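You operate a simulated robot arm through the tools that you are given. There is no shell and no other tool.

The job below is to be done with a simulated two-armed robot. You get a single attempt, and the scene is never put back.

JOB
Pick up the ring books with one hand, pass it to the other hand and put it on the table top.
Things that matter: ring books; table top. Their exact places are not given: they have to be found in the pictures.

It is judged by the outcome, as a careful person would: the job done as asked, and still so three seconds after it is handed in. It fails if anything else is knocked over, pushed out of place, dropped, spilled or broken.

ROBOT AND FRAMES
Two 7-joint arms with two-finger parallel grippers on one trunk, on a base that drives. Base frame: it is fixed to the floor where the robot stands at the start and does not move with it; the origin is under the middle of the robot, x ahead of it, y to its left, z up. Units: mm, rad, N and s.
The left shoulder is at the start at [124, 171, 1162], the right one opposite. With the tool pointing down near the work surface each hand reaches from about 440 to 920 mm from the robot's upright axis, wherever it stands, measured 20 degrees to its own side. Places, roughly: table top [100, -2500, 1000]. Payload 4.4 kg a hand.
The TCP of each hand is the grasp point between the finger pads, 23 mm short of the fingertips. In the tool frame z runs along the fingers and y along their closing line. Largest opening 94 mm; finger width 38, thickness 10; the body of the gripper, 54 by 96 mm, starts 39 mm behind the TCP.
Orientation is told as [roll, pitch, yaw] about the base's x, y, z axes, in that order, counted from this pose: with the fingers straight down and closing along the base's y, the tool's x points along the base's -x, its y along +y and its z along -z.

CONTROLS
- The arms move only by the tool nudge_tool. It takes "left_series", "right_series" or both (then of equal length, played together; a hand with none holds still); each is one flat list of numbers, 7 for each row, row after row: the shift along the base's x, y, z in units of 400 mm (1.0 is 400 mm), then the turn, a rotation vector about the base's x, y, z in units of 180 degrees (1.0 is 180 degrees), then the finger opening in mm, from 0 to 94. In form: [x, y, z, ax, ay, az, gripper, x, y, z, ax, ay, az, gripper, ...]. A call has 1 to 20 rows; each row is the pose to reach, as a shift and turn from the pose commanded when the call began. A call with a number of a shift or a turn outside -1 to 1 is refused whole. A row lasts 0.2 s, in which the tool goes at most 50 mm and 0.15 rad; a call with a longer step from one row to the next is refused whole, and so is a gripper value outside its range. Where a pose cannot be reached the arm comes as near as it can. A force on the tool above 40 N (or 10 N above the force at the start of the call, whichever is more), or a blocked arm, ends the call early, and 0.2 s more pass. Each finger travels about 72 mm/s and halts on what it meets, pressing with about 35 N; the grip force reading is that of the motor and also rises with nothing between the fingers. The clock runs only during rows and for 0.2 s after the last one: add rows that repeat a pose to give the fingers time. The reply holds the time, the measured pose of the TCP, the force on the tool along the base axes, the opening and the grip force, in the units named above and with some noise, with the torque about the TCP (base axes, N m) and any sound that the robot's microphone picked up.
- Cameras (640 x 400 px; columns grow to the right, rows downward): "scene" is now at [248.2, -3.1, 1295.4]; the picture's right is [0.18, -0.98, 0.00], its down [-0.58, -0.11, -0.80] and it looks along [0.79, 0.15, -0.59] (base axes); focal length 214 px, centre (320, 200). "left" rides on the left gripper at [86, -16, -75] in its tool frame; the picture's right is [0.18, 0.98, 0.00], its down [-0.58, 0.11, -0.81] and it looks along [-0.79, 0.15, 0.59] (tool axes); focal length 243 px, centre (320, 200). "right" rides on the right gripper at [86, 16, -75] in its tool frame; the picture's right is [-0.18, 0.98, 0.00], its down [-0.58, -0.11, -0.81] and it looks along [-0.79, -0.15, 0.59] (tool axes); focal length 243 px, centre (320, 200).
- capture(camera): a new picture of that camera. It takes no simulated time.
- move_column(by): slides the trunk up (or, below 0, down) by that many mm; the arms and the scene camera ride with it, the base frame stays. It gives what a move gives, with no picture.
- roll_base(legs): drives the robot by 1 to 6 legs, each [ahead, left, turn to the left] in mm, mm and rad, along the robot's own axes; the way and the turn of a leg run together, so that a leg with both is an arc; at most 1500 mm and 3.142 rad a leg. The arms and the cameras ride along, it lands a little off, and it stops where it bumps. It gives what a move gives.
- head_to(pan, tilt): turns the head with the scene camera to pan (to the left, within 1.396 rad either way) and tilt (down, from -0.506 to 1.204), counted from straight ahead of the robot. It gives what a move gives.
- measure_at(camera, pixels): there is no depth. For up to 12 entries [column, row, z] of the newest picture of that camera ("zoom" is the newest enlarged one), the place [x, y] in the base frame at which the ray of that pixel passes the height z, good to about 2 mm, but the place of the scene camera against the robot may be out by one fixed shift of up to 25 mm in any direction. It takes no simulated time.
- inspect(camera, box): a new picture of the part [left, top, right, bottom] of that camera's present view, enlarged. It takes no simulated time.
- finish_job(): hands the job in; it is judged then, once.

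Unless the task says otherwise, let go and move clear before handing in.

The tools are called after ">>>" by a JSON object that holds its "api" and its "payload". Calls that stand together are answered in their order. nudge_tool: Moves the arms, as the interface text tells. Its arguments: {"type":"object","properties":{"left_series":{"type":"array","items":{"type":"number"}},"right_series":{"type":"array","items":{"type":"number"}}},"required":[]} The other tools are called the same way: move_column (by) slides the trunk up or down; roll_base (legs) drives the base; head_to (pan, tilt) turns the head that bears the scene camera; capture (camera) takes a picture; measure_at (camera, pixels) gives the place at which the rays of pixels pass given heights; inspect (camera, box) takes an enlarged picture of a part of a camera's view; finish_job () hands the job in.

At the start:

```text
time: 0.0
left_ee_pos: [515.3, 350.8, 1104.7]
left_tool_rot: [0.0, 0.0, -0.001]
left_force: [-0.3, 0.3, -0.3]
left_wrist_torque: [-0.03, 0.01, 0.02]
left_width: 93.8
left_gripper_force: 0.1
right_ee_pos: [446.2, -112.0, 1190.7]
right_tool_rot: [-0.001, 0.001, 0.0]
right_force: [-0.1, -0.1, 0.2]
right_wrist_torque: [0.01, -0.01, -0.02]
right_width: 93.9
right_gripper_force: 0.1
trunk travel left (down, up): [-175.0, 213.0]
robot x, y, heading: [-2.9, 0.9, -0.0]
head pan, tilt: [0.182, 0.635]
```

scene: 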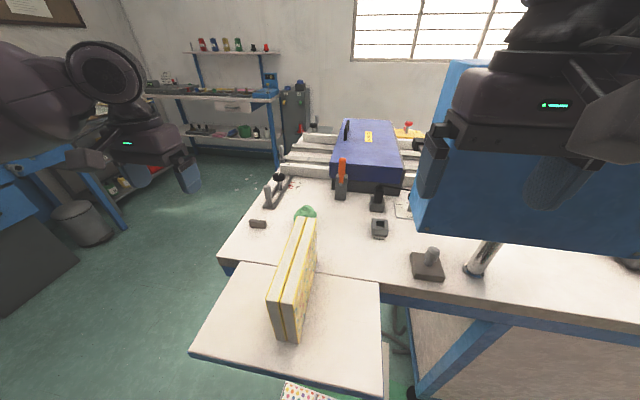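
right: 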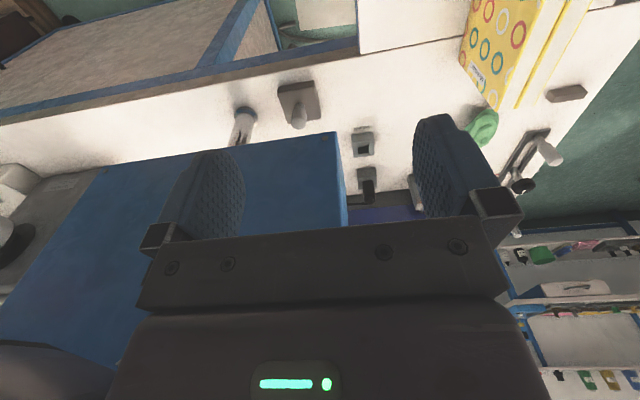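
left: 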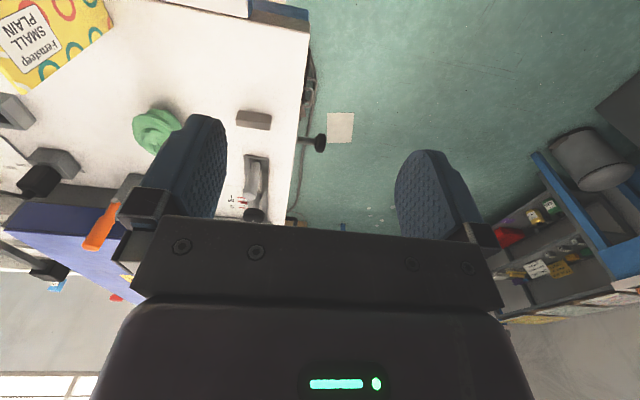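

The scene picture shows a yellow and white upright block near (293, 280) that is probably the ring books, standing partly on a side shelf of the bench. I'll look closer at it before moving.

>>> {"api": "inspect", "payload": {"camera": "scene", "box": [180, 180, 400, 400]}}

>>> {"api": "inspect", "payload": {"camera": "right", "box": [400, 0, 640, 150]}}

>>> {"api": "inspect", "payload": {"camera": "left", "box": [0, 0, 320, 200]}}

```text
1.82 times, centred on (290, 290) of scene
```

zoom: 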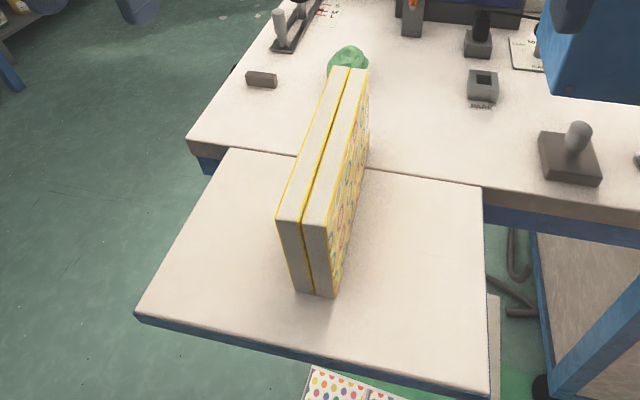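

```text
2.67 times, centred on (520, 75) of right
```

zoom: 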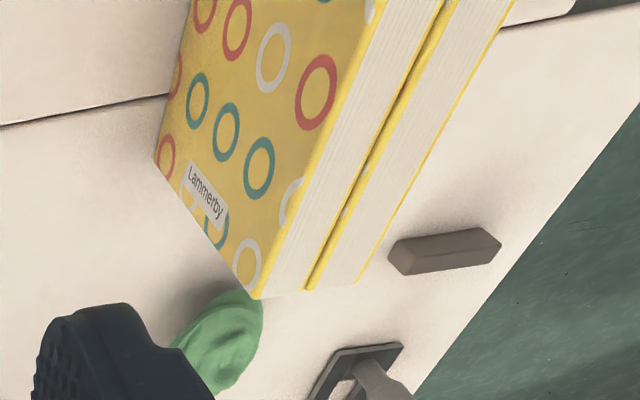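

```text
2.00 times, centred on (160, 100) of left
```

zoom: 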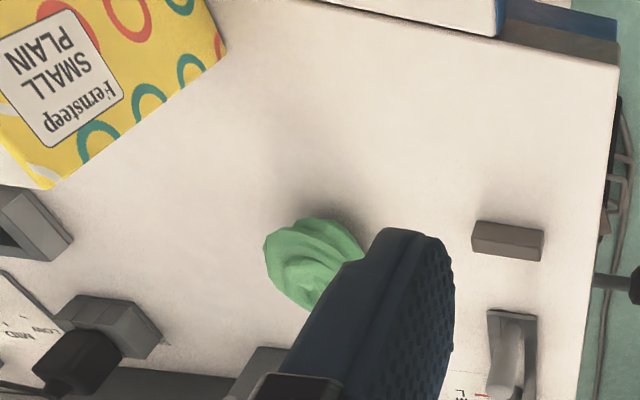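

The block is two ring-patterned books standing together on a side board of the bench, with other things close behind (green clump, brown block). I'll triangulate heights from the brown block, seen at scene (258,224), left (253,119), right (566,93), and the corners of the books.

>>> {"api": "measure_at", "payload": {"camera": "scene", "pixels": [[258, 224, 700], [258, 224, 800], [258, 224, 900], [258, 224, 1000], [305, 212, 900], [305, 212, 1000]]}}

>>> {"api": "measure_at", "payload": {"camera": "left", "pixels": [[253, 119, 700], [253, 119, 800], [253, 119, 900], [253, 119, 1000]]}}

>>> {"api": "measure_at", "payload": {"camera": "right", "pixels": [[566, 93, 700], [566, 93, 800], [566, 93, 900], [566, 93, 1000]]}}

>>> {"api": "head_to", "payload": {"pan": 0.182, "tilt": 1.0}}

>>> {"api": "capture", "payload": {"camera": "scene"}}

```text
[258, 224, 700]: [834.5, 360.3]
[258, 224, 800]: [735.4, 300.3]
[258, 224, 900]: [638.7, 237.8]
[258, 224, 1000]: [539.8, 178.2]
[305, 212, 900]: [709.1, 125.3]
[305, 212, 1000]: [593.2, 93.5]
```

```text
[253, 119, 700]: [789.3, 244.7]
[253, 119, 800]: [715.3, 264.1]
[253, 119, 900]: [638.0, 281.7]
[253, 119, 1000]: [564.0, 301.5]
```

```text
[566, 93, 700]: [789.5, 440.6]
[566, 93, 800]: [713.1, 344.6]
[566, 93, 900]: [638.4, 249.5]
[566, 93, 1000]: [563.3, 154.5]
```

```text
time: 0.8
left_ee_pos: [515.0, 350.5, 1104.8]
left_tool_rot: [0.001, 0.001, 0.002]
left_force: [-0.3, 0.0, 1.1]
left_wrist_torque: [0.01, 0.01, -0.01]
left_width: 94.0
left_gripper_force: 0.1
right_ee_pos: [445.0, -111.9, 1190.6]
right_tool_rot: [-0.001, -0.001, 0.0]
right_force: [-0.3, 0.1, -0.2]
right_wrist_torque: [0.0, 0.0, -0.01]
right_width: 93.9
right_gripper_force: 0.1
trunk travel left (down, up): [-175.0, 213.0]
robot x, y, heading: [2.6, -1.7, -0.002]
head pan, tilt: [0.182, 1.0]
```

```text
taken
```

scene: 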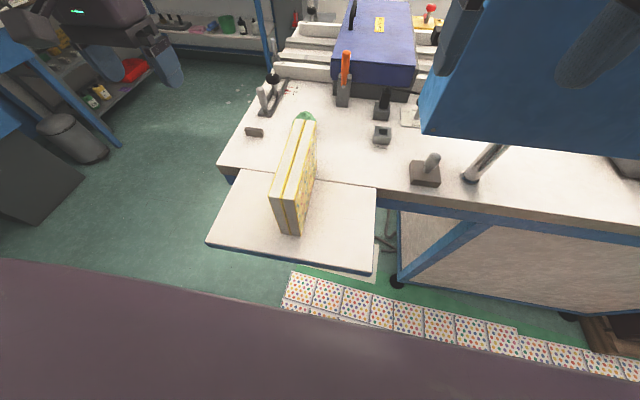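

From left and right views the brown block lies near [660, 277] at z≈871, so the bench is at about z 860, and the scene camera seems shifted by roughly (-7, +20). I'll look around toward the table top at the right and then zoom in on the books.

>>> {"api": "inspect", "payload": {"camera": "scene", "box": [200, 100, 400, 280]}}

>>> {"api": "head_to", "payload": {"pan": -0.6, "tilt": 0.6}}

>>> {"api": "capture", "payload": {"camera": "scene"}}

>>> {"api": "head_to", "payload": {"pan": -1.396, "tilt": 0.4}}

>>> {"api": "capture", "payload": {"camera": "scene"}}

```text
2.22 times, centred on (300, 190) of scene
```

zoom: 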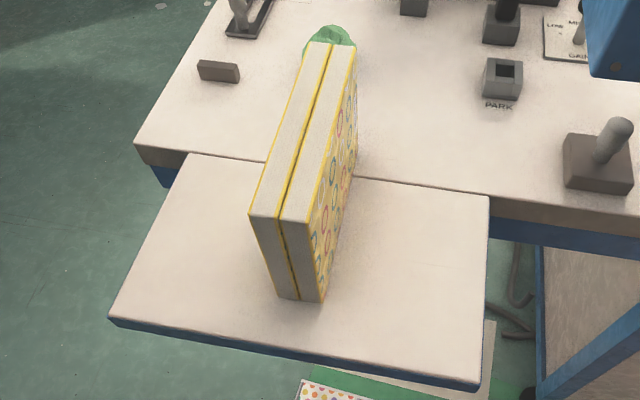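

```text
time: 2.0
left_ee_pos: [514.8, 350.9, 1103.7]
left_tool_rot: [0.0, -0.001, 0.001]
left_force: [-0.2, 0.0, 0.0]
left_wrist_torque: [-0.01, 0.0, -0.01]
left_width: 94.1
left_gripper_force: 0.1
right_ee_pos: [446.4, -110.9, 1191.6]
right_tool_rot: [-0.001, -0.001, -0.001]
right_force: [-0.7, -0.1, -0.3]
right_wrist_torque: [0.0, 0.01, 0.01]
right_width: 94.0
right_gripper_force: 0.0
trunk travel left (down, up): [-175.0, 213.0]
robot x, y, heading: [-3.0, -0.1, -0.001]
head pan, tilt: [-0.6, 0.6]
```

```text
taken
```

scene: 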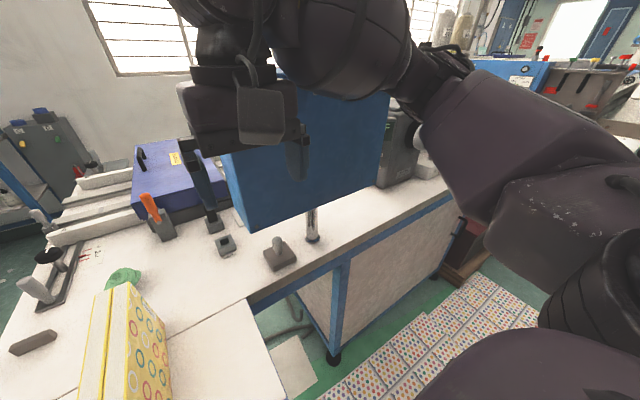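

```text
time: 3.1
left_ee_pos: [514.0, 350.6, 1104.6]
left_tool_rot: [0.001, 0.0, 0.0]
left_force: [-1.3, 0.2, 0.3]
left_wrist_torque: [0.02, -0.03, 0.0]
left_width: 94.1
left_gripper_force: 0.1
right_ee_pos: [445.9, -111.1, 1191.7]
right_tool_rot: [0.001, 0.0, 0.0]
right_force: [0.5, 0.0, 0.2]
right_wrist_torque: [-0.01, -0.03, -0.04]
right_width: 93.9
right_gripper_force: 0.0
trunk travel left (down, up): [-175.0, 213.0]
robot x, y, heading: [0.4, 2.9, -0.006]
head pan, tilt: [-1.396, 0.4]
```

```text
taken
```

scene: 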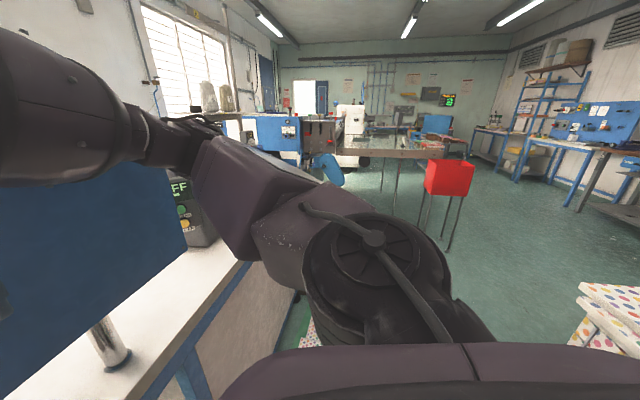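

The table top at [100,-2500] should appear near (375,140), matching the grey tabletop there with a red box at its near end. I'll zoom in on it and on the floor obstacles on the way.

>>> {"api": "inspect", "payload": {"camera": "scene", "box": [300, 80, 500, 260]}}

>>> {"api": "inspect", "payload": {"camera": "scene", "box": [440, 200, 640, 400]}}

>>> {"api": "head_to", "payload": {"pan": -1.396, "tilt": 1.0}}

>>> {"api": "capture", "payload": {"camera": "scene"}}

>>> {"api": "head_to", "payload": {"pan": 1.396, "tilt": 0.7}}

>>> {"api": "capture", "payload": {"camera": "scene"}}

```text
2.22 times, centred on (400, 170) of scene
```

zoom: 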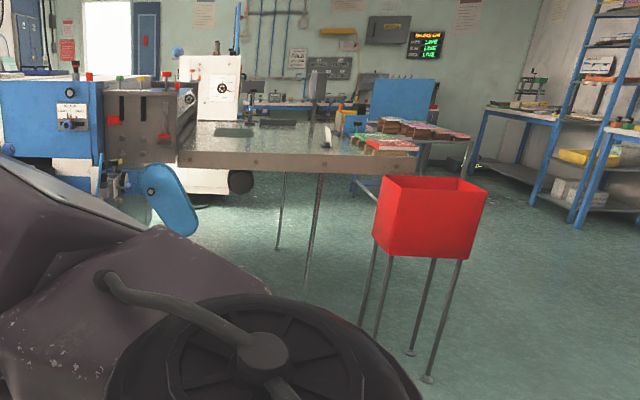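

```text
2.00 times, centred on (540, 300) of scene
```

zoom: 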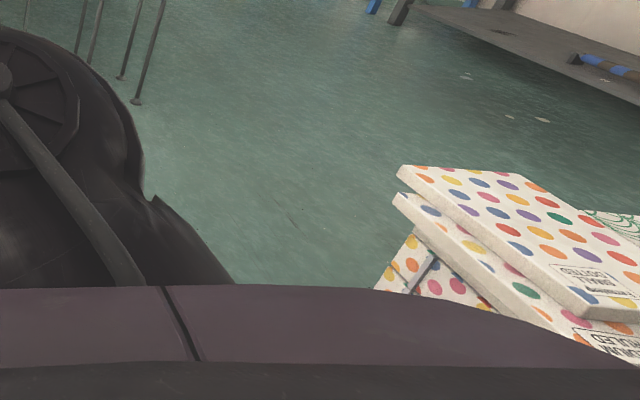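

```text
time: 4.1
left_ee_pos: [515.5, 351.1, 1105.2]
left_tool_rot: [0.001, 0.0, 0.001]
left_force: [-0.9, 0.1, 0.0]
left_wrist_torque: [-0.01, -0.02, -0.01]
left_width: 93.9
left_gripper_force: 0.2
right_ee_pos: [445.8, -110.4, 1190.4]
right_tool_rot: [-0.003, 0.001, 0.001]
right_force: [0.2, 0.0, 0.8]
right_wrist_torque: [-0.01, 0.0, -0.03]
right_width: 94.0
right_gripper_force: 0.0
trunk travel left (down, up): [-175.0, 213.0]
robot x, y, heading: [0.6, 1.5, -0.0]
head pan, tilt: [-1.396, 1.0]
```

```text
taken
```

scene: 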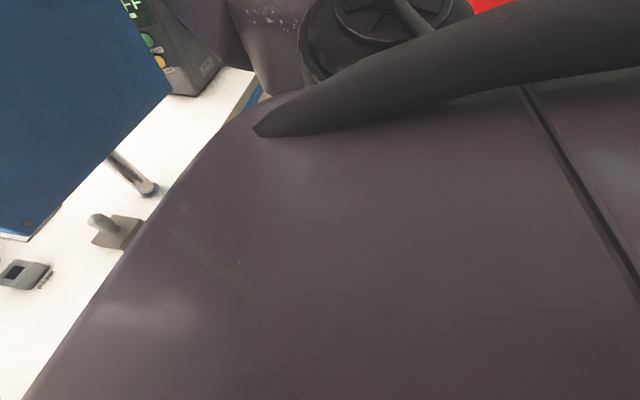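

```text
time: 6.5
left_ee_pos: [515.1, 351.7, 1103.7]
left_tool_rot: [0.0, 0.001, 0.001]
left_force: [0.2, -0.7, 0.0]
left_wrist_torque: [0.01, 0.01, 0.03]
left_width: 93.9
left_gripper_force: 0.0
right_ee_pos: [446.5, -111.0, 1190.6]
right_tool_rot: [-0.001, 0.0, 0.0]
right_force: [-0.1, -0.4, 0.4]
right_wrist_torque: [0.0, -0.03, 0.0]
right_width: 93.9
right_gripper_force: 0.0
trunk travel left (down, up): [-175.0, 213.0]
robot x, y, heading: [3.2, 0.3, -0.002]
head pan, tilt: [1.396, 0.7]
```

```text
taken
```

scene: 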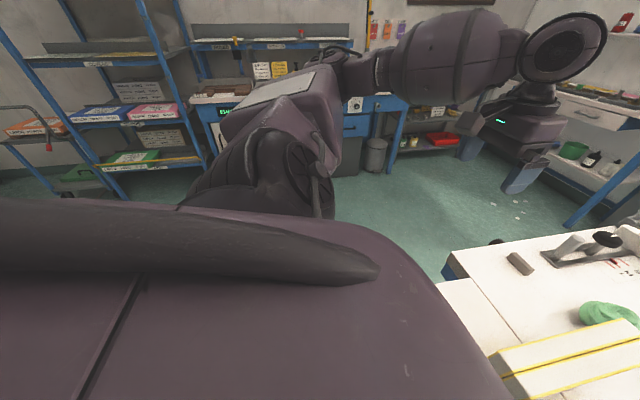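

The metal-topped table with a red bin in front of its right end is the goal; rows of dotted books lie on the floor to the right. I'll map those floor obstacles with more head views.

>>> {"api": "head_to", "payload": {"pan": -0.4, "tilt": 1.0}}

>>> {"api": "capture", "payload": {"camera": "scene"}}

>>> {"api": "head_to", "payload": {"pan": -1.0, "tilt": 0.8}}

>>> {"api": "capture", "payload": {"camera": "scene"}}

>>> {"api": "head_to", "payload": {"pan": -1.396, "tilt": 0.6}}

>>> {"api": "capture", "payload": {"camera": "scene"}}

>>> {"api": "measure_at", "payload": {"camera": "scene", "pixels": [[600, 250, 0], [600, 250, 100], [600, 250, 300]]}}

```text
time: 8.3
left_ee_pos: [515.5, 350.6, 1103.6]
left_tool_rot: [0.002, 0.001, 0.001]
left_force: [-0.7, 0.5, 1.4]
left_wrist_torque: [0.02, 0.04, 0.01]
left_width: 94.1
left_gripper_force: 0.0
right_ee_pos: [445.5, -112.1, 1191.2]
right_tool_rot: [0.0, 0.0, 0.0]
right_force: [-0.6, -1.2, -0.2]
right_wrist_torque: [-0.01, 0.01, -0.02]
right_width: 94.0
right_gripper_force: 0.0
trunk travel left (down, up): [-175.0, 213.0]
robot x, y, heading: [-0.5, 0.0, -0.001]
head pan, tilt: [-0.4, 1.0]
```

```text
taken
```

scene: 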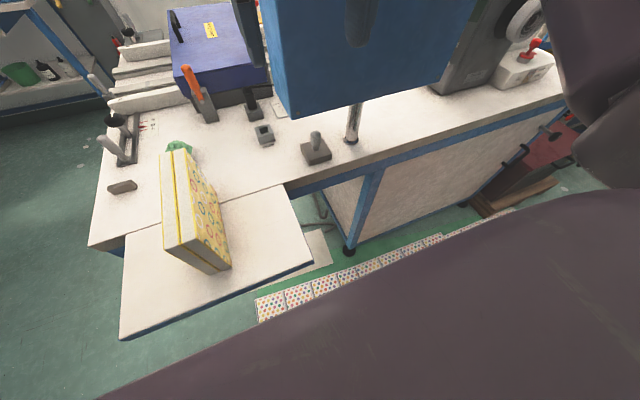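

```text
time: 9.3
left_ee_pos: [513.5, 351.3, 1104.3]
left_tool_rot: [0.0, -0.001, -0.001]
left_force: [-0.4, 0.5, -0.2]
left_wrist_torque: [-0.02, 0.0, 0.01]
left_width: 94.0
left_gripper_force: 0.1
right_ee_pos: [444.8, -111.6, 1191.7]
right_tool_rot: [0.0, 0.0, -0.001]
right_force: [0.3, -0.8, -0.1]
right_wrist_torque: [0.0, -0.02, -0.01]
right_width: 93.9
right_gripper_force: 0.1
trunk travel left (down, up): [-175.0, 213.0]
robot x, y, heading: [-0.5, 0.3, -0.001]
head pan, tilt: [-1.0, 0.799]
```

```text
taken
```

scene: 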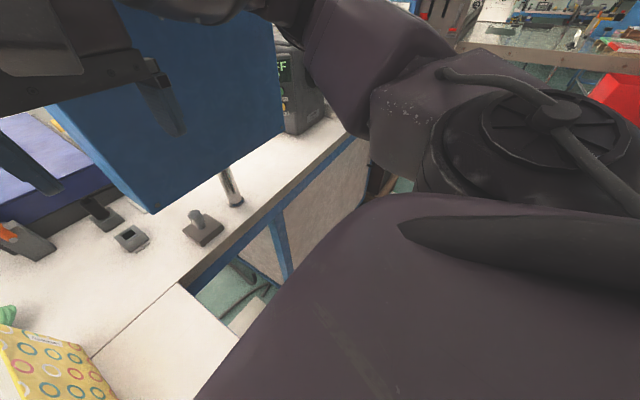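

```text
time: 10.2
left_ee_pos: [514.7, 351.1, 1103.7]
left_tool_rot: [0.001, 0.001, 0.0]
left_force: [-0.1, -0.2, -0.7]
left_wrist_torque: [-0.01, 0.01, -0.02]
left_width: 93.9
left_gripper_force: 0.1
right_ee_pos: [445.0, -111.5, 1191.0]
right_tool_rot: [0.0, 0.0, 0.001]
right_force: [1.1, -0.5, 0.4]
right_wrist_torque: [0.0, 0.03, -0.02]
right_width: 93.9
right_gripper_force: 0.1
trunk travel left (down, up): [-175.0, 213.0]
robot x, y, heading: [1.3, 0.4, -0.0]
head pan, tilt: [-1.396, 0.6]
```

```text
taken
```

scene: 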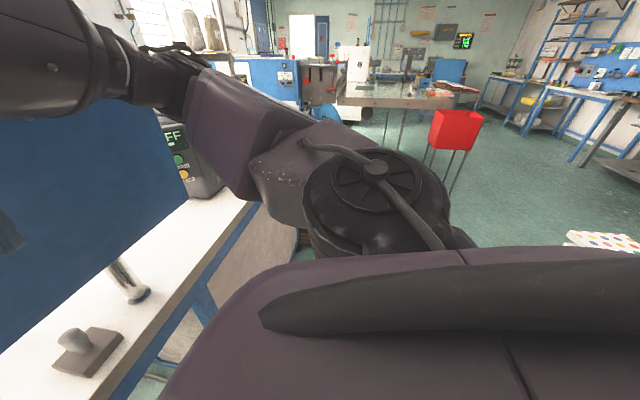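

```text
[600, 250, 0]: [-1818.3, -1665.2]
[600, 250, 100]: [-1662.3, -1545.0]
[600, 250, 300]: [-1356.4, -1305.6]
```

I'll re-aim and measure: the table's front edge near (340,100)–(450,105) and the bin at (430–480,110–150), then the floor row from another view.

>>> {"api": "inspect", "payload": {"camera": "scene", "box": [290, 60, 510, 200]}}

>>> {"api": "measure_at", "payload": {"camera": "zoom", "pixels": [[320, 200, 1000]]}}

>>> {"api": "head_to", "payload": {"pan": -0.4, "tilt": 1.0}}

>>> {"api": "capture", "payload": {"camera": "scene"}}

>>> {"api": "measure_at", "payload": {"camera": "scene", "pixels": [[258, 320, 0], [255, 300, 0], [345, 290, 0], [345, 270, 0], [435, 238, 0], [510, 210, 0], [480, 215, 0], [348, 250, 0], [118, 338, 850], [312, 262, 850]]}}

```text
2.86 times, centred on (400, 130) of scene
```

zoom: 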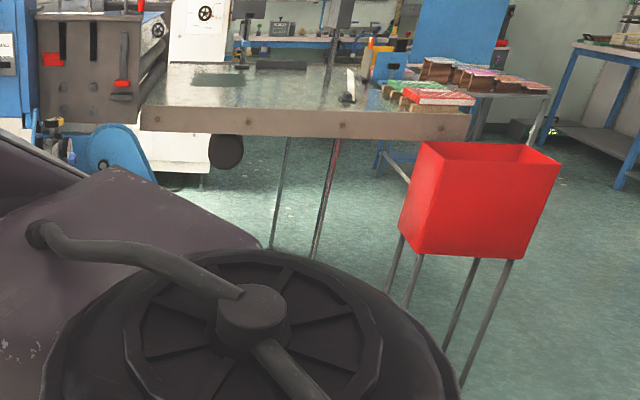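

```text
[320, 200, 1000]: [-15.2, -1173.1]
```

```text
time: 11.5
left_ee_pos: [515.2, 351.6, 1104.8]
left_tool_rot: [0.0, 0.001, -0.001]
left_force: [-0.2, 0.1, 0.4]
left_wrist_torque: [0.04, -0.02, 0.01]
left_width: 94.0
left_gripper_force: 0.0
right_ee_pos: [445.2, -112.9, 1189.9]
right_tool_rot: [0.0, 0.0, 0.0]
right_force: [-0.1, -0.2, 0.6]
right_wrist_torque: [-0.02, -0.01, -0.02]
right_width: 94.1
right_gripper_force: 0.0
trunk travel left (down, up): [-175.0, 213.0]
robot x, y, heading: [-1.3, -0.7, -0.003]
head pan, tilt: [-0.4, 1.0]
```

```text
taken
```

scene: 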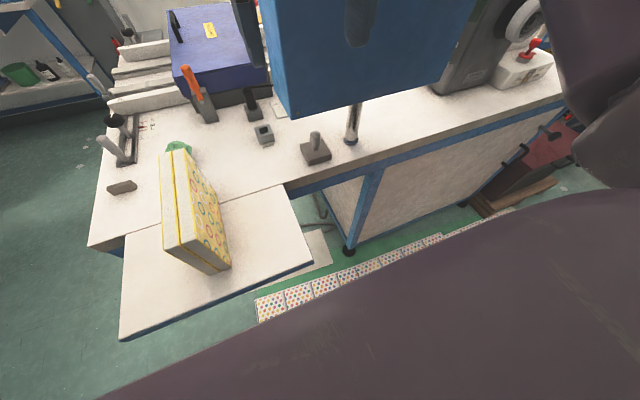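

```text
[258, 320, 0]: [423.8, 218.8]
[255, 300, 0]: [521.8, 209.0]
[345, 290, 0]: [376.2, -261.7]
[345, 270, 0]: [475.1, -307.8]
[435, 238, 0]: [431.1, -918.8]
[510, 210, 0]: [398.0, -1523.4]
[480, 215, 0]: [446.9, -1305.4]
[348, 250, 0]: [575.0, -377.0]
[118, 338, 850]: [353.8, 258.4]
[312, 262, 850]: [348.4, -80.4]
```

The floor row of dotted books lies at x≈380–520 along the front, so I must back off before driving sideways. To get depth of the dotted stack at the right rear and of the table, I'll raise the trunk and view from a second height.

>>> {"api": "head_to", "payload": {"pan": -1.396, "tilt": 0.4}}

>>> {"api": "capture", "payload": {"camera": "scene"}}

>>> {"api": "inspect", "payload": {"camera": "scene", "box": [440, 200, 640, 400]}}

>>> {"api": "measure_at", "payload": {"camera": "zoom", "pixels": [[400, 166, 0], [400, 166, 800], [520, 175, 0], [520, 175, 800], [411, 231, 0], [411, 231, 800]]}}

>>> {"api": "inspect", "payload": {"camera": "scene", "box": [300, 80, 500, 260]}}

>>> {"api": "measure_at", "payload": {"camera": "zoom", "pixels": [[179, 148, 1000], [420, 156, 1000], [180, 148, 900], [420, 156, 900], [374, 235, 800], [383, 177, 900], [487, 188, 900], [472, 259, 800], [428, 380, 0], [363, 325, 0], [305, 280, 0]]}}

>>> {"api": "move_column", "payload": {"by": 200}}

>>> {"api": "capture", "payload": {"camera": "scene"}}

>>> {"api": "inspect", "payload": {"camera": "scene", "box": [300, 80, 500, 260]}}

>>> {"api": "inspect", "payload": {"camera": "scene", "box": [440, 200, 640, 400]}}

```text
time: 12.7
left_ee_pos: [515.4, 351.1, 1103.5]
left_tool_rot: [-0.001, 0.0, 0.0]
left_force: [-0.2, -0.2, 0.1]
left_wrist_torque: [-0.05, 0.02, 0.01]
left_width: 94.1
left_gripper_force: 0.1
right_ee_pos: [445.0, -110.5, 1190.9]
right_tool_rot: [-0.002, -0.001, 0.001]
right_force: [-0.1, -0.8, 0.0]
right_wrist_torque: [-0.01, -0.01, 0.01]
right_width: 94.1
right_gripper_force: 0.0
trunk travel left (down, up): [-175.0, 213.0]
robot x, y, heading: [0.5, 1.8, -0.001]
head pan, tilt: [-1.396, 0.4]
```

```text
taken
```

scene: 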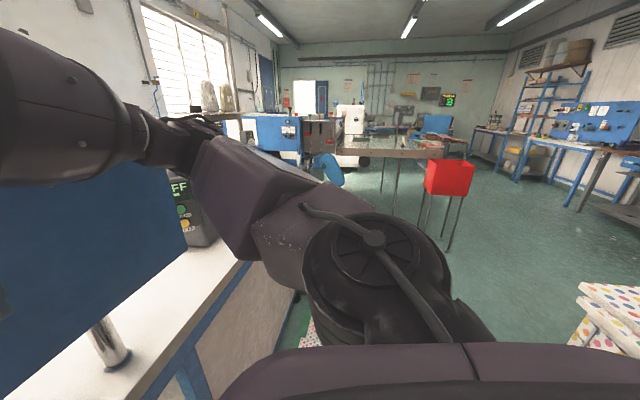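

```text
2.00 times, centred on (540, 300) of scene
```

zoom: 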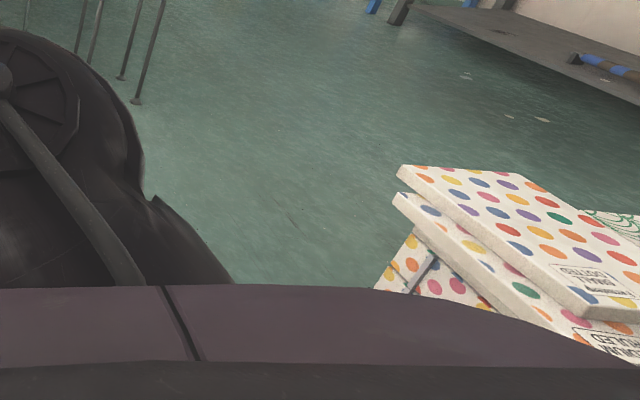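

```text
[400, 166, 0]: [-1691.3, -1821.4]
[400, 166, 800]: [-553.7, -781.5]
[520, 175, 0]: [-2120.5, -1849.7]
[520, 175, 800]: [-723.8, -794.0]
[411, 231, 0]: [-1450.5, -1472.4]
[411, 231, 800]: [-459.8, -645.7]
```

```text
2.22 times, centred on (400, 170) of scene
```

zoom: 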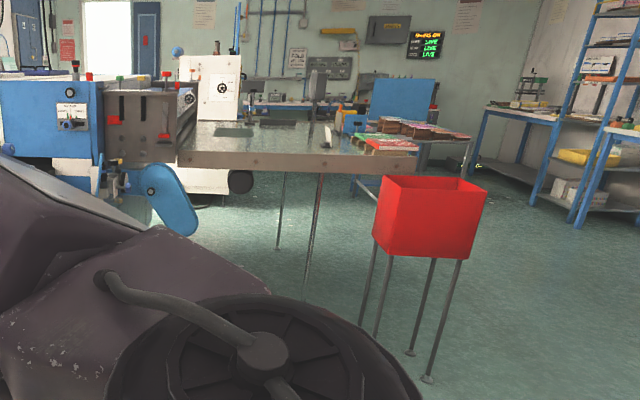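

```text
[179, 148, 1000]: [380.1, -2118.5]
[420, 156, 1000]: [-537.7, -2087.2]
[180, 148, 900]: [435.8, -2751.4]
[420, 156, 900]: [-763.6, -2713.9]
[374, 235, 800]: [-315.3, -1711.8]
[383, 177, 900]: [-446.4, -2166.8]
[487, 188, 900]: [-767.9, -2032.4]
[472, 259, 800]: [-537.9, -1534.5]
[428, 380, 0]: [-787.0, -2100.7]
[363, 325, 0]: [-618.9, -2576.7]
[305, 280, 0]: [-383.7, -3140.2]
```

```text
time: 14.9
left_ee_pos: [513.2, 350.9, 1304.2]
left_tool_rot: [0.002, -0.001, 0.0]
left_force: [-0.2, -1.0, -0.1]
left_wrist_torque: [0.04, 0.0, 0.0]
left_width: 93.9
left_gripper_force: 0.1
right_ee_pos: [447.1, -111.2, 1390.0]
right_tool_rot: [0.001, 0.001, 0.0]
right_force: [0.4, -0.4, -0.1]
right_wrist_torque: [0.02, -0.02, 0.01]
right_width: 94.1
right_gripper_force: 0.0
trunk travel left (down, up): [-375.0, 13.0]
robot x, y, heading: [0.4, 4.3, 0.002]
head pan, tilt: [-1.396, 0.4]
```

```text
taken
```

scene: 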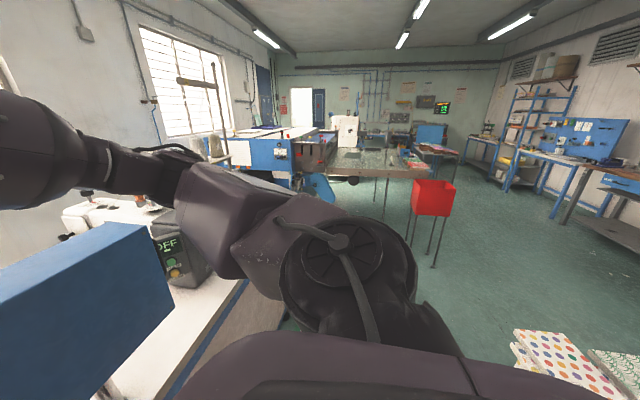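

```text
2.22 times, centred on (400, 170) of scene
```

zoom: 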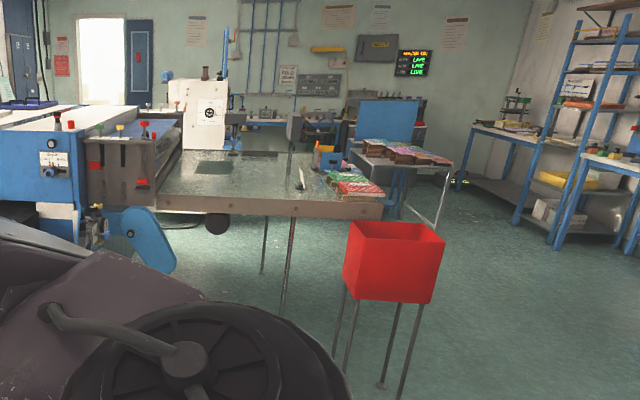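

```text
2.00 times, centred on (540, 300) of scene
```

zoom: 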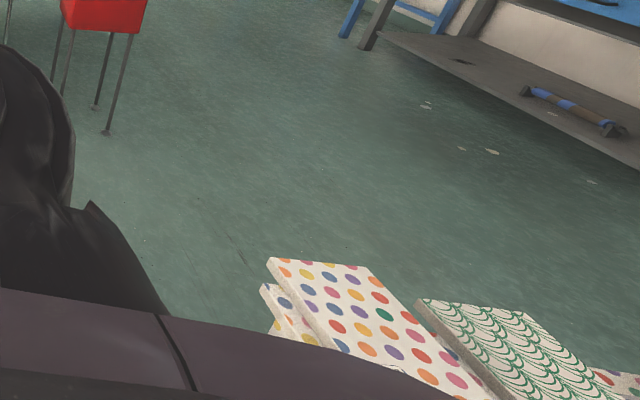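

Now the same corners from 200 mm higher: dotted stack corners at zoom (267,258) and (369,267); I'll measure them and then the table view.

>>> {"api": "measure_at", "payload": {"camera": "zoom", "pixels": [[267, 258, 0], [267, 258, 800], [369, 267, 0], [369, 267, 800], [105, 132, 0], [263, 284, 0], [263, 284, 800]]}}

>>> {"api": "inspect", "payload": {"camera": "scene", "box": [300, 80, 500, 260]}}

>>> {"api": "measure_at", "payload": {"camera": "zoom", "pixels": [[155, 193, 1000], [382, 201, 1000], [155, 193, 900], [382, 201, 900], [343, 279, 800], [352, 221, 900], [445, 241, 900], [430, 303, 800], [398, 398, 0], [382, 386, 0], [343, 372, 0]]}}

```text
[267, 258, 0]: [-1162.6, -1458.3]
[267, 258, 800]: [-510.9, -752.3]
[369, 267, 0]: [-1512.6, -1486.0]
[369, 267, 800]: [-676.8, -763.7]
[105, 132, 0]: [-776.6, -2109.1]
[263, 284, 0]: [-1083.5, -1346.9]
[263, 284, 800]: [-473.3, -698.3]
```

```text
2.22 times, centred on (400, 170) of scene
```

zoom: 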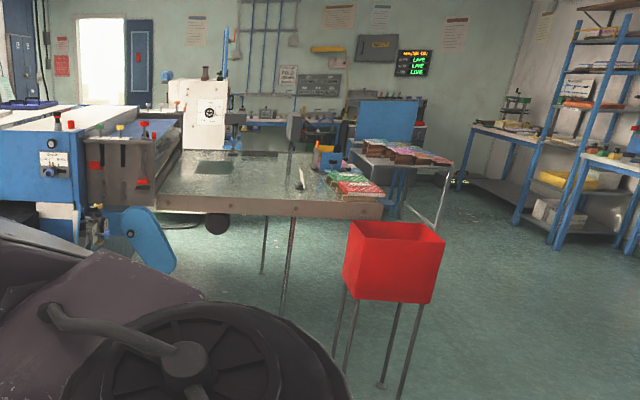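

```text
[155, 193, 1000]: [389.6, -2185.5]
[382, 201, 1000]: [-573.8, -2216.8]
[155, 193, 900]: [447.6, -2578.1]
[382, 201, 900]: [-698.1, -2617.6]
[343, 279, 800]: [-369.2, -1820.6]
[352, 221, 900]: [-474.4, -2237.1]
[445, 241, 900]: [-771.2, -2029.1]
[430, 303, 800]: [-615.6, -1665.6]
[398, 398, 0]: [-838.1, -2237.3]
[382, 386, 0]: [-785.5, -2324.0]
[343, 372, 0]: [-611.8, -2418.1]
```

The table front edge comes out at y≈-2300, z≈970, spanning x≈-600..400, the bin at x<-400, y≈-2030..-2400. The dotted stack is nearer: a corner near (-453,-689) at z≈870, so there is a surface behind the robot; I'll look further back on both sides while high.

>>> {"api": "head_to", "payload": {"pan": -1.396, "tilt": 0.75}}

>>> {"api": "capture", "payload": {"camera": "scene"}}

>>> {"api": "measure_at", "payload": {"camera": "scene", "pixels": [[500, 220, 868], [550, 250, 868], [600, 250, 868], [635, 250, 868], [560, 290, 868], [630, 330, 868]]}}

>>> {"api": "head_to", "payload": {"pan": 1.396, "tilt": 0.75}}

>>> {"api": "capture", "payload": {"camera": "scene"}}

>>> {"api": "head_to", "payload": {"pan": 0.15, "tilt": 1.0}}

>>> {"api": "capture", "payload": {"camera": "scene"}}

>>> {"api": "capture", "payload": {"camera": "left"}}

>>> {"api": "capture", "payload": {"camera": "right"}}

```text
time: 15.7
left_ee_pos: [513.3, 350.4, 1304.3]
left_tool_rot: [-0.002, -0.001, -0.001]
left_force: [-0.4, -0.5, -1.0]
left_wrist_torque: [0.01, -0.03, 0.0]
left_width: 94.0
left_gripper_force: 0.0
right_ee_pos: [445.2, -111.2, 1390.6]
right_tool_rot: [0.0, -0.001, 0.001]
right_force: [-0.4, -0.5, 0.0]
right_wrist_torque: [-0.03, 0.0, 0.0]
right_width: 94.3
right_gripper_force: 0.0
trunk travel left (down, up): [-375.0, 13.0]
robot x, y, heading: [1.2, 2.5, -0.001]
head pan, tilt: [-1.396, 0.75]
```

```text
taken
```

scene: 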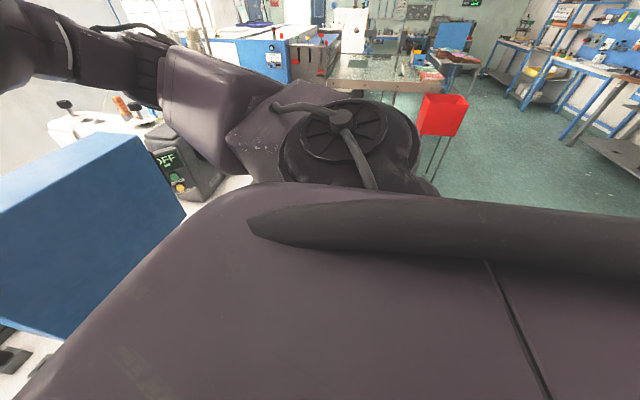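

```text
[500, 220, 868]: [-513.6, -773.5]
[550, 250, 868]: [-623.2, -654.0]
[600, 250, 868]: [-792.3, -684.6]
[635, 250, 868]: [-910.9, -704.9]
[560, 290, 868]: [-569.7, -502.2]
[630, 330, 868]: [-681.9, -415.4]
```

```text
time: 18.2
left_ee_pos: [514.5, 351.7, 1303.3]
left_tool_rot: [0.001, 0.0, 0.001]
left_force: [0.5, -0.1, 0.0]
left_wrist_torque: [0.0, -0.02, -0.02]
left_width: 93.7
left_gripper_force: 0.0
right_ee_pos: [445.5, -110.5, 1390.3]
right_tool_rot: [-0.002, 0.001, -0.001]
right_force: [-0.2, -0.3, 0.2]
right_wrist_torque: [-0.01, 0.02, 0.03]
right_width: 94.0
right_gripper_force: 0.1
trunk travel left (down, up): [-375.0, 13.0]
robot x, y, heading: [-0.1, 2.0, 0.001]
head pan, tilt: [1.396, 0.75]
```

```text
taken
```

scene: 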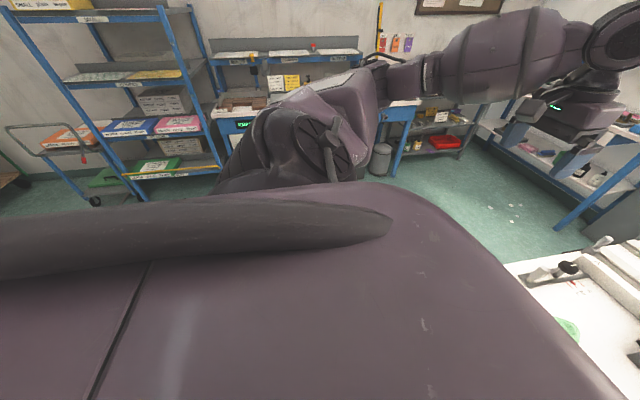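

```text
time: 19.6
left_ee_pos: [514.0, 351.3, 1304.3]
left_tool_rot: [0.0, 0.0, 0.0]
left_force: [0.6, 0.0, 0.3]
left_wrist_torque: [-0.03, -0.02, 0.0]
left_width: 94.0
left_gripper_force: 0.2
right_ee_pos: [446.5, -111.0, 1390.0]
right_tool_rot: [0.0, -0.001, 0.0]
right_force: [0.5, 0.0, 0.2]
right_wrist_torque: [0.0, -0.02, 0.02]
right_width: 94.0
right_gripper_force: 0.0
trunk travel left (down, up): [-375.0, 13.0]
robot x, y, heading: [0.7, 0.7, 0.002]
head pan, tilt: [0.15, 1.0]
```

```text
taken
```

scene: 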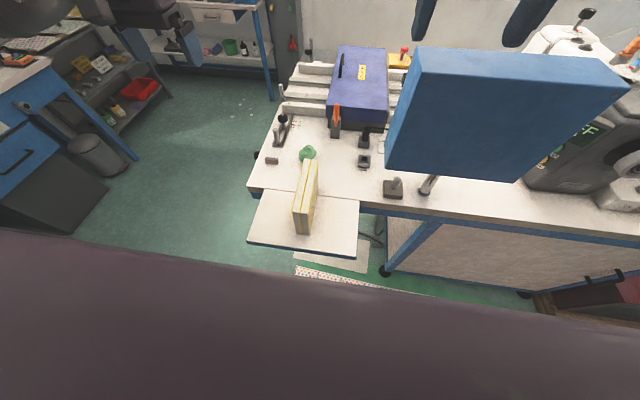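

```text
taken
```

left: 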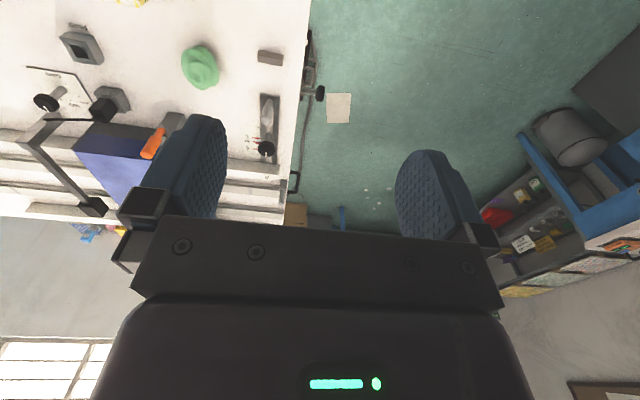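

```text
taken
```

right: 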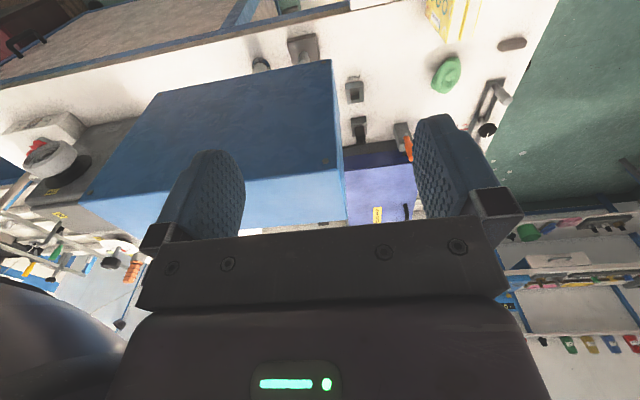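

From here the books span about (290,165)–(318,235) in the scene picture; no surface shows up close on the left side. I'll zoom in on the books from this height and turn the left hand so its camera sees them too.

>>> {"api": "inspect", "payload": {"camera": "scene", "box": [240, 130, 370, 260]}}

>>> {"api": "nudge_tool", "payload": {"left_series": [-0.02, 0, 0, 0, 0, -0.04, 94, -0.04, 0, 0, 0, 0, -0.08, 94, -0.06, 0, 0, 0, 0, -0.12, 94, -0.08, 0, 0, 0, 0, -0.16, 94, -0.1, 0, 0, 0, 0, -0.2, 94, -0.12, 0, 0, 0, 0, -0.24, 94, -0.14, 0, 0, 0, 0, -0.28, 94, -0.16, 0, 0, 0, 0, -0.32, 94]}}

>>> {"api": "capture", "payload": {"camera": "left"}}

```text
3.08 times, centred on (305, 195) of scene
```

zoom: 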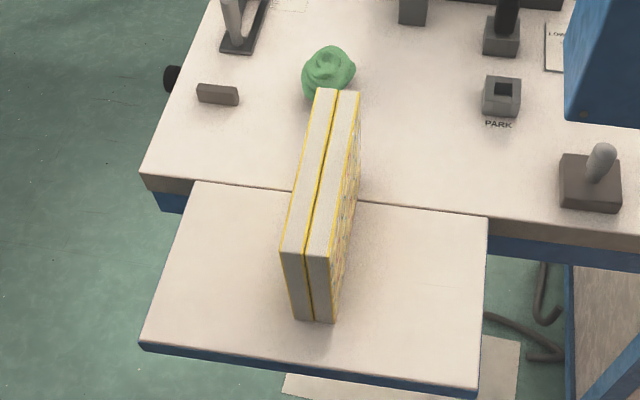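

```text
time: 21.4
left_ee_pos: [451.6, 350.8, 1304.6]
left_tool_rot: [0.001, 0.001, -1.008]
left_force: [0.5, 0.0, -0.5]
left_wrist_torque: [0.01, -0.02, 0.01]
left_width: 93.7
left_gripper_force: 0.0
right_ee_pos: [445.5, -111.2, 1390.5]
right_tool_rot: [0.001, 0.001, 0.0]
right_force: [-0.5, -1.1, 0.1]
right_wrist_torque: [0.0, 0.01, -0.01]
right_width: 94.0
right_gripper_force: 0.2
trunk travel left (down, up): [-375.0, 13.0]
robot x, y, heading: [1.6, -0.2, -0.004]
head pan, tilt: [0.15, 1.0]
```

```text
taken
```

left: 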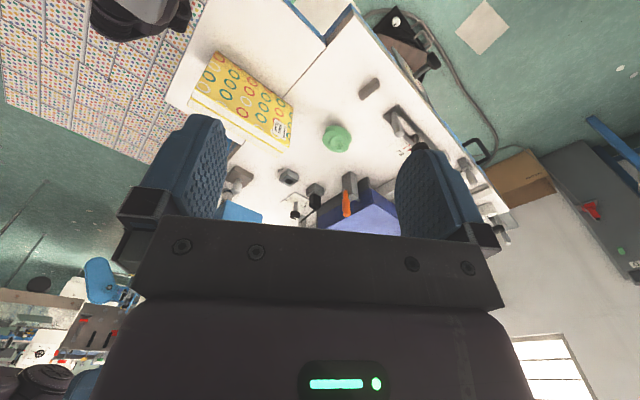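

The left camera now shows the books clearly at (195–295, 55–145) and a large dotted area on the floor at the left of the picture (0–200, 0–160). I'll zoom on both and measure.

>>> {"api": "inspect", "payload": {"camera": "left", "box": [0, 0, 220, 160]}}

>>> {"api": "measure_at", "payload": {"camera": "left", "pixels": [[5, 100, 0], [140, 160, 0], [5, 20, 0], [200, 10, 0], [190, 30, 0], [140, 20, 0], [150, 40, 0], [90, 10, 0], [100, 40, 0]]}}

>>> {"api": "inspect", "payload": {"camera": "left", "box": [160, 20, 360, 170]}}

```text
2.50 times, centred on (110, 80) of left
```

zoom: 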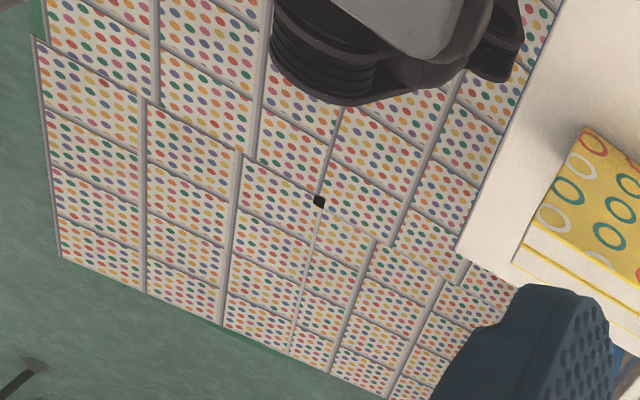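

```text
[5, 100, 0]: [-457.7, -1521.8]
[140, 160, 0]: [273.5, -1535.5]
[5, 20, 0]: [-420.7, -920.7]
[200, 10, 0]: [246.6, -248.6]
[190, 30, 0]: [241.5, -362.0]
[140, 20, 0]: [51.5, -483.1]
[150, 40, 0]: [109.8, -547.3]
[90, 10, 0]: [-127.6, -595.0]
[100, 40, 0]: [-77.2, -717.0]
```

```text
2.67 times, centred on (260, 95) of left
```

zoom: 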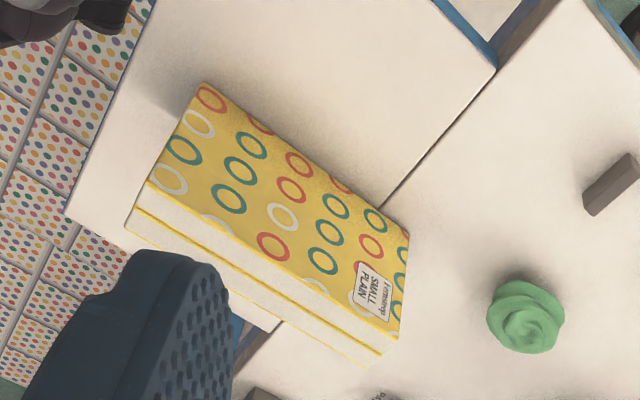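

The dotted area spans roughly x -460..450, y 220..-1530 if at floor level. I need its height, so I'll compare with the raised scene camera, whose row appears at (295,268)–(430,290).

>>> {"api": "inspect", "payload": {"camera": "scene", "box": [260, 220, 460, 320]}}

>>> {"api": "head_to", "payload": {"pan": -0.4, "tilt": 1.0}}

>>> {"api": "inspect", "payload": {"camera": "scene", "box": [200, 160, 600, 400]}}

>>> {"api": "capture", "payload": {"camera": "scene"}}

```text
3.20 times, centred on (360, 270) of scene
```

zoom: 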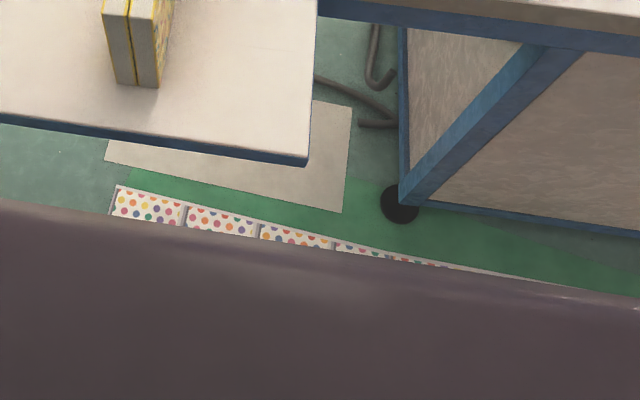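

```text
time: 22.4
left_ee_pos: [452.1, 351.2, 1304.3]
left_tool_rot: [0.001, 0.001, -1.003]
left_force: [-0.1, -0.4, 0.2]
left_wrist_torque: [-0.03, 0.01, -0.03]
left_width: 94.3
left_gripper_force: 0.0
right_ee_pos: [445.5, -110.6, 1390.6]
right_tool_rot: [-0.001, -0.001, -0.001]
right_force: [0.1, 0.9, 0.8]
right_wrist_torque: [0.01, 0.0, 0.01]
right_width: 94.1
right_gripper_force: 0.1
trunk travel left (down, up): [-375.0, 13.0]
robot x, y, heading: [-2.7, -1.3, 0.001]
head pan, tilt: [-0.4, 1.0]
```

```text
1.60 times, centred on (400, 280) of scene
```

zoom: 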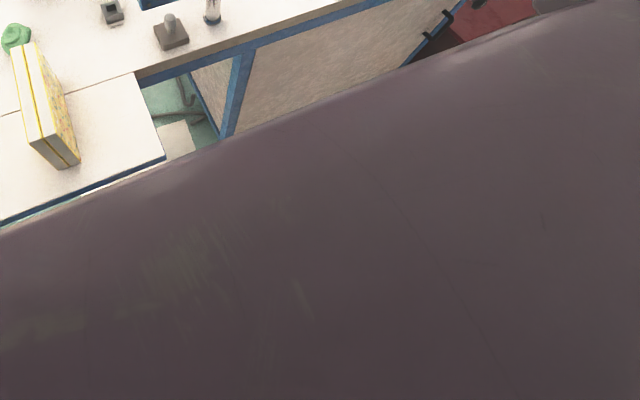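

```text
taken
```

scene: 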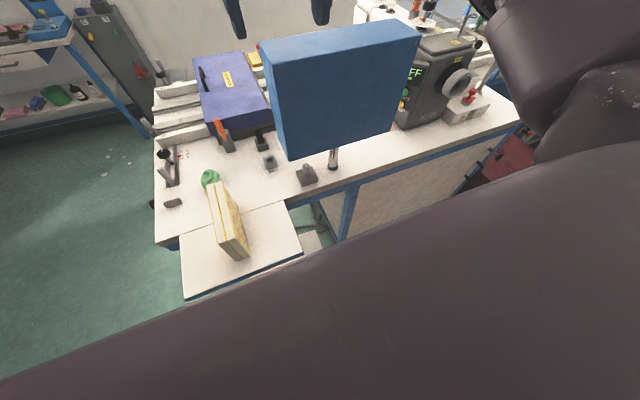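

The dotted area looks like a flat floor mat with a green border running under the robot. I'll verify with one measurement from here, and measure the books' corners at both cameras.

>>> {"api": "head_to", "payload": {"pan": 0.15, "tilt": 1.0}}

>>> {"api": "inspect", "payload": {"camera": "scene", "box": [240, 130, 370, 260]}}

>>> {"api": "measure_at", "payload": {"camera": "zoom", "pixels": [[281, 253, 1000], [332, 258, 1000], [358, 93, 1000], [319, 88, 1000], [281, 253, 1080], [332, 258, 1080], [358, 93, 1080], [319, 88, 1080], [295, 319, 860], [334, 321, 860], [197, 182, 860], [486, 218, 860]]}}

>>> {"api": "inspect", "payload": {"camera": "left", "box": [160, 20, 360, 170]}}

>>> {"api": "measure_at", "payload": {"camera": "zoom", "pixels": [[148, 182, 1000], [126, 228, 1000], [396, 341, 1000], [370, 367, 1000], [148, 182, 1080], [126, 228, 1080], [396, 341, 1080], [370, 367, 1080], [204, 83, 860], [409, 232, 860], [496, 70, 860], [260, 330, 860]]}}

>>> {"api": "capture", "payload": {"camera": "scene"}}

>>> {"api": "measure_at", "payload": {"camera": "scene", "pixels": [[296.9, 265.6, 0], [296.9, 265.6, 300]]}}

```text
time: 23.4
left_ee_pos: [450.6, 351.6, 1303.8]
left_tool_rot: [0.0, 0.0, -1.005]
left_force: [0.4, 0.9, 0.1]
left_wrist_torque: [0.02, 0.04, 0.01]
left_width: 94.1
left_gripper_force: 0.1
right_ee_pos: [445.5, -110.7, 1390.1]
right_tool_rot: [-0.002, 0.0, -0.001]
right_force: [0.6, 0.5, -0.3]
right_wrist_torque: [0.01, 0.03, 0.0]
right_width: 94.2
right_gripper_force: 0.0
trunk travel left (down, up): [-375.0, 13.0]
robot x, y, heading: [-1.6, 3.5, 0.002]
head pan, tilt: [0.15, 1.0]
```

```text
3.08 times, centred on (305, 195) of scene
```

zoom: 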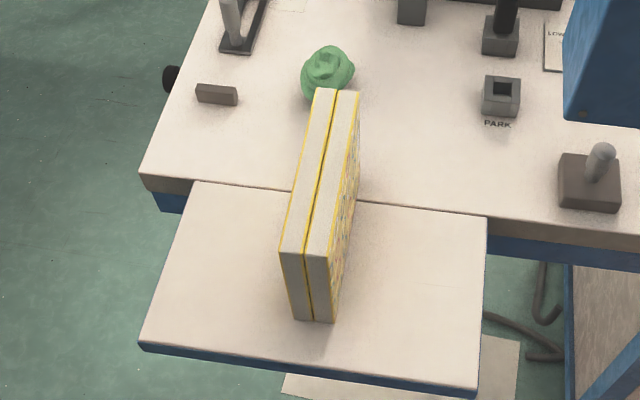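

```text
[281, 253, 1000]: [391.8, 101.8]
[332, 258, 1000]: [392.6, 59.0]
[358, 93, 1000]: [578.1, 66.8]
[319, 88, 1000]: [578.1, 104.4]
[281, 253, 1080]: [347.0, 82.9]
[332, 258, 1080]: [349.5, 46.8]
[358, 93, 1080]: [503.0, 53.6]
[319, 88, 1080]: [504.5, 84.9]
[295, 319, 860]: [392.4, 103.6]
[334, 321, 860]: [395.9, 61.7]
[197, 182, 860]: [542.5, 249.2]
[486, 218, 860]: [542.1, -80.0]
```

```text
2.67 times, centred on (260, 95) of left
```

zoom: 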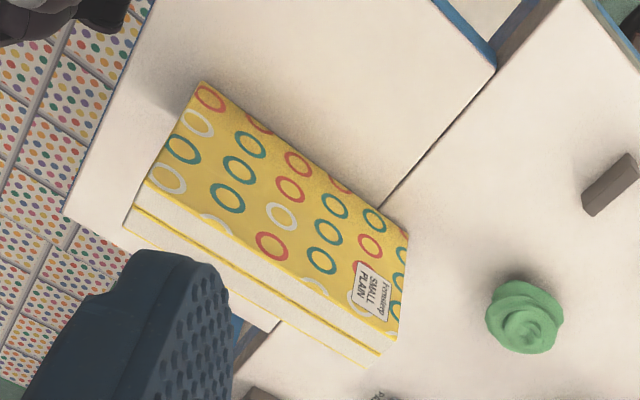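

```text
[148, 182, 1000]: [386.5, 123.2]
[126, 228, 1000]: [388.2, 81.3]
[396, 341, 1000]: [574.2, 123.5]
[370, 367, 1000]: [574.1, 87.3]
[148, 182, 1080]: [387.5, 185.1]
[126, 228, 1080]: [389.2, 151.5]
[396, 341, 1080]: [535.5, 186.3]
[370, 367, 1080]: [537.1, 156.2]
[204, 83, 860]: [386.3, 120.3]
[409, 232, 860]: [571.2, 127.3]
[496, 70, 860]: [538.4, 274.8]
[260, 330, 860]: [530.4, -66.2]
```

```text
taken
```

scene: 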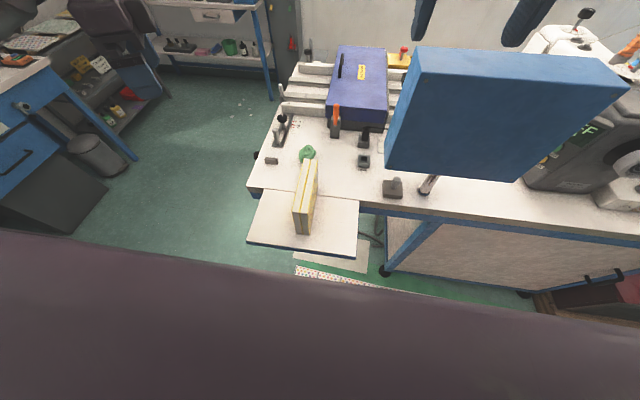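

```text
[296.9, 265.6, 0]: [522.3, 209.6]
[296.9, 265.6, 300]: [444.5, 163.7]
```

The mat measures at z=0 (same place from both heights), so it is no obstacle. The books come out as x 386–574, y 82–124, z 860–1000, and the scene camera needs about (-5,+20) correction. I'll measure the blue hood's near corner (386,165) at two trunk heights while lowering the trunk back.

>>> {"api": "measure_at", "payload": {"camera": "scene", "pixels": [[386, 165, 900], [386, 165, 1000], [386, 165, 1100], [386, 165, 1200], [415, 50, 1200], [415, 50, 1300], [524, 182, 1000], [524, 182, 1100]]}}

>>> {"api": "move_column", "payload": {"by": -150}}

>>> {"api": "capture", "payload": {"camera": "scene"}}

```text
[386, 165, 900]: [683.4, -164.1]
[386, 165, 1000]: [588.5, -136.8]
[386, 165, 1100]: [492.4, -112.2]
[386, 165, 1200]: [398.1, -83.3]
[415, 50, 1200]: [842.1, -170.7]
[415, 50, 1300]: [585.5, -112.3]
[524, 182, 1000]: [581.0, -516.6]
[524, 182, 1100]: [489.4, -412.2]
```

```text
time: 25.1
left_ee_pos: [449.4, 350.8, 1156.0]
left_tool_rot: [0.002, -0.002, -1.004]
left_force: [-0.4, -0.2, -0.1]
left_wrist_torque: [-0.01, 0.0, -0.01]
left_width: 93.8
left_gripper_force: 0.0
right_ee_pos: [444.3, -111.6, 1241.8]
right_tool_rot: [0.0, -0.001, 0.001]
right_force: [-0.1, -0.3, 0.2]
right_wrist_torque: [0.01, -0.01, -0.01]
right_width: 94.0
right_gripper_force: 0.1
trunk travel left (down, up): [-225.0, 163.0]
robot x, y, heading: [1.5, 3.5, -0.004]
head pan, tilt: [0.15, 1.0]
```

```text
taken
```

scene: 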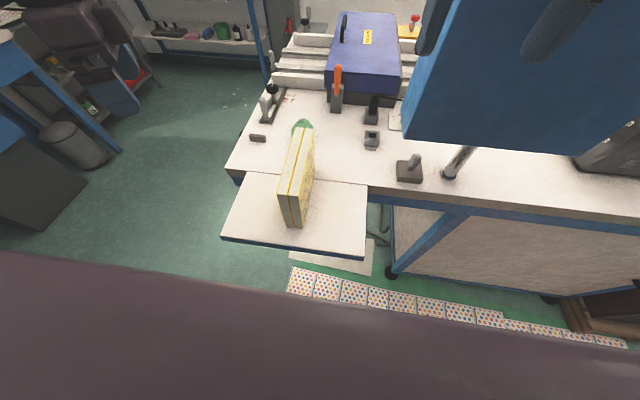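

The hood's near lower corner is now at (404,136). I'll measure it to get its position before choosing the hand-over spot.

>>> {"api": "measure_at", "payload": {"camera": "scene", "pixels": [[404, 136, 900], [404, 136, 1000], [404, 136, 1100], [404, 136, 1200], [568, 155, 1000], [568, 155, 1100]]}}

```text
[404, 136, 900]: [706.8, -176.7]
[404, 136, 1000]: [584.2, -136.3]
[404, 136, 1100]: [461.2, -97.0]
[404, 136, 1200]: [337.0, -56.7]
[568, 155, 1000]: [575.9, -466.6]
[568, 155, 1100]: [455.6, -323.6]
```

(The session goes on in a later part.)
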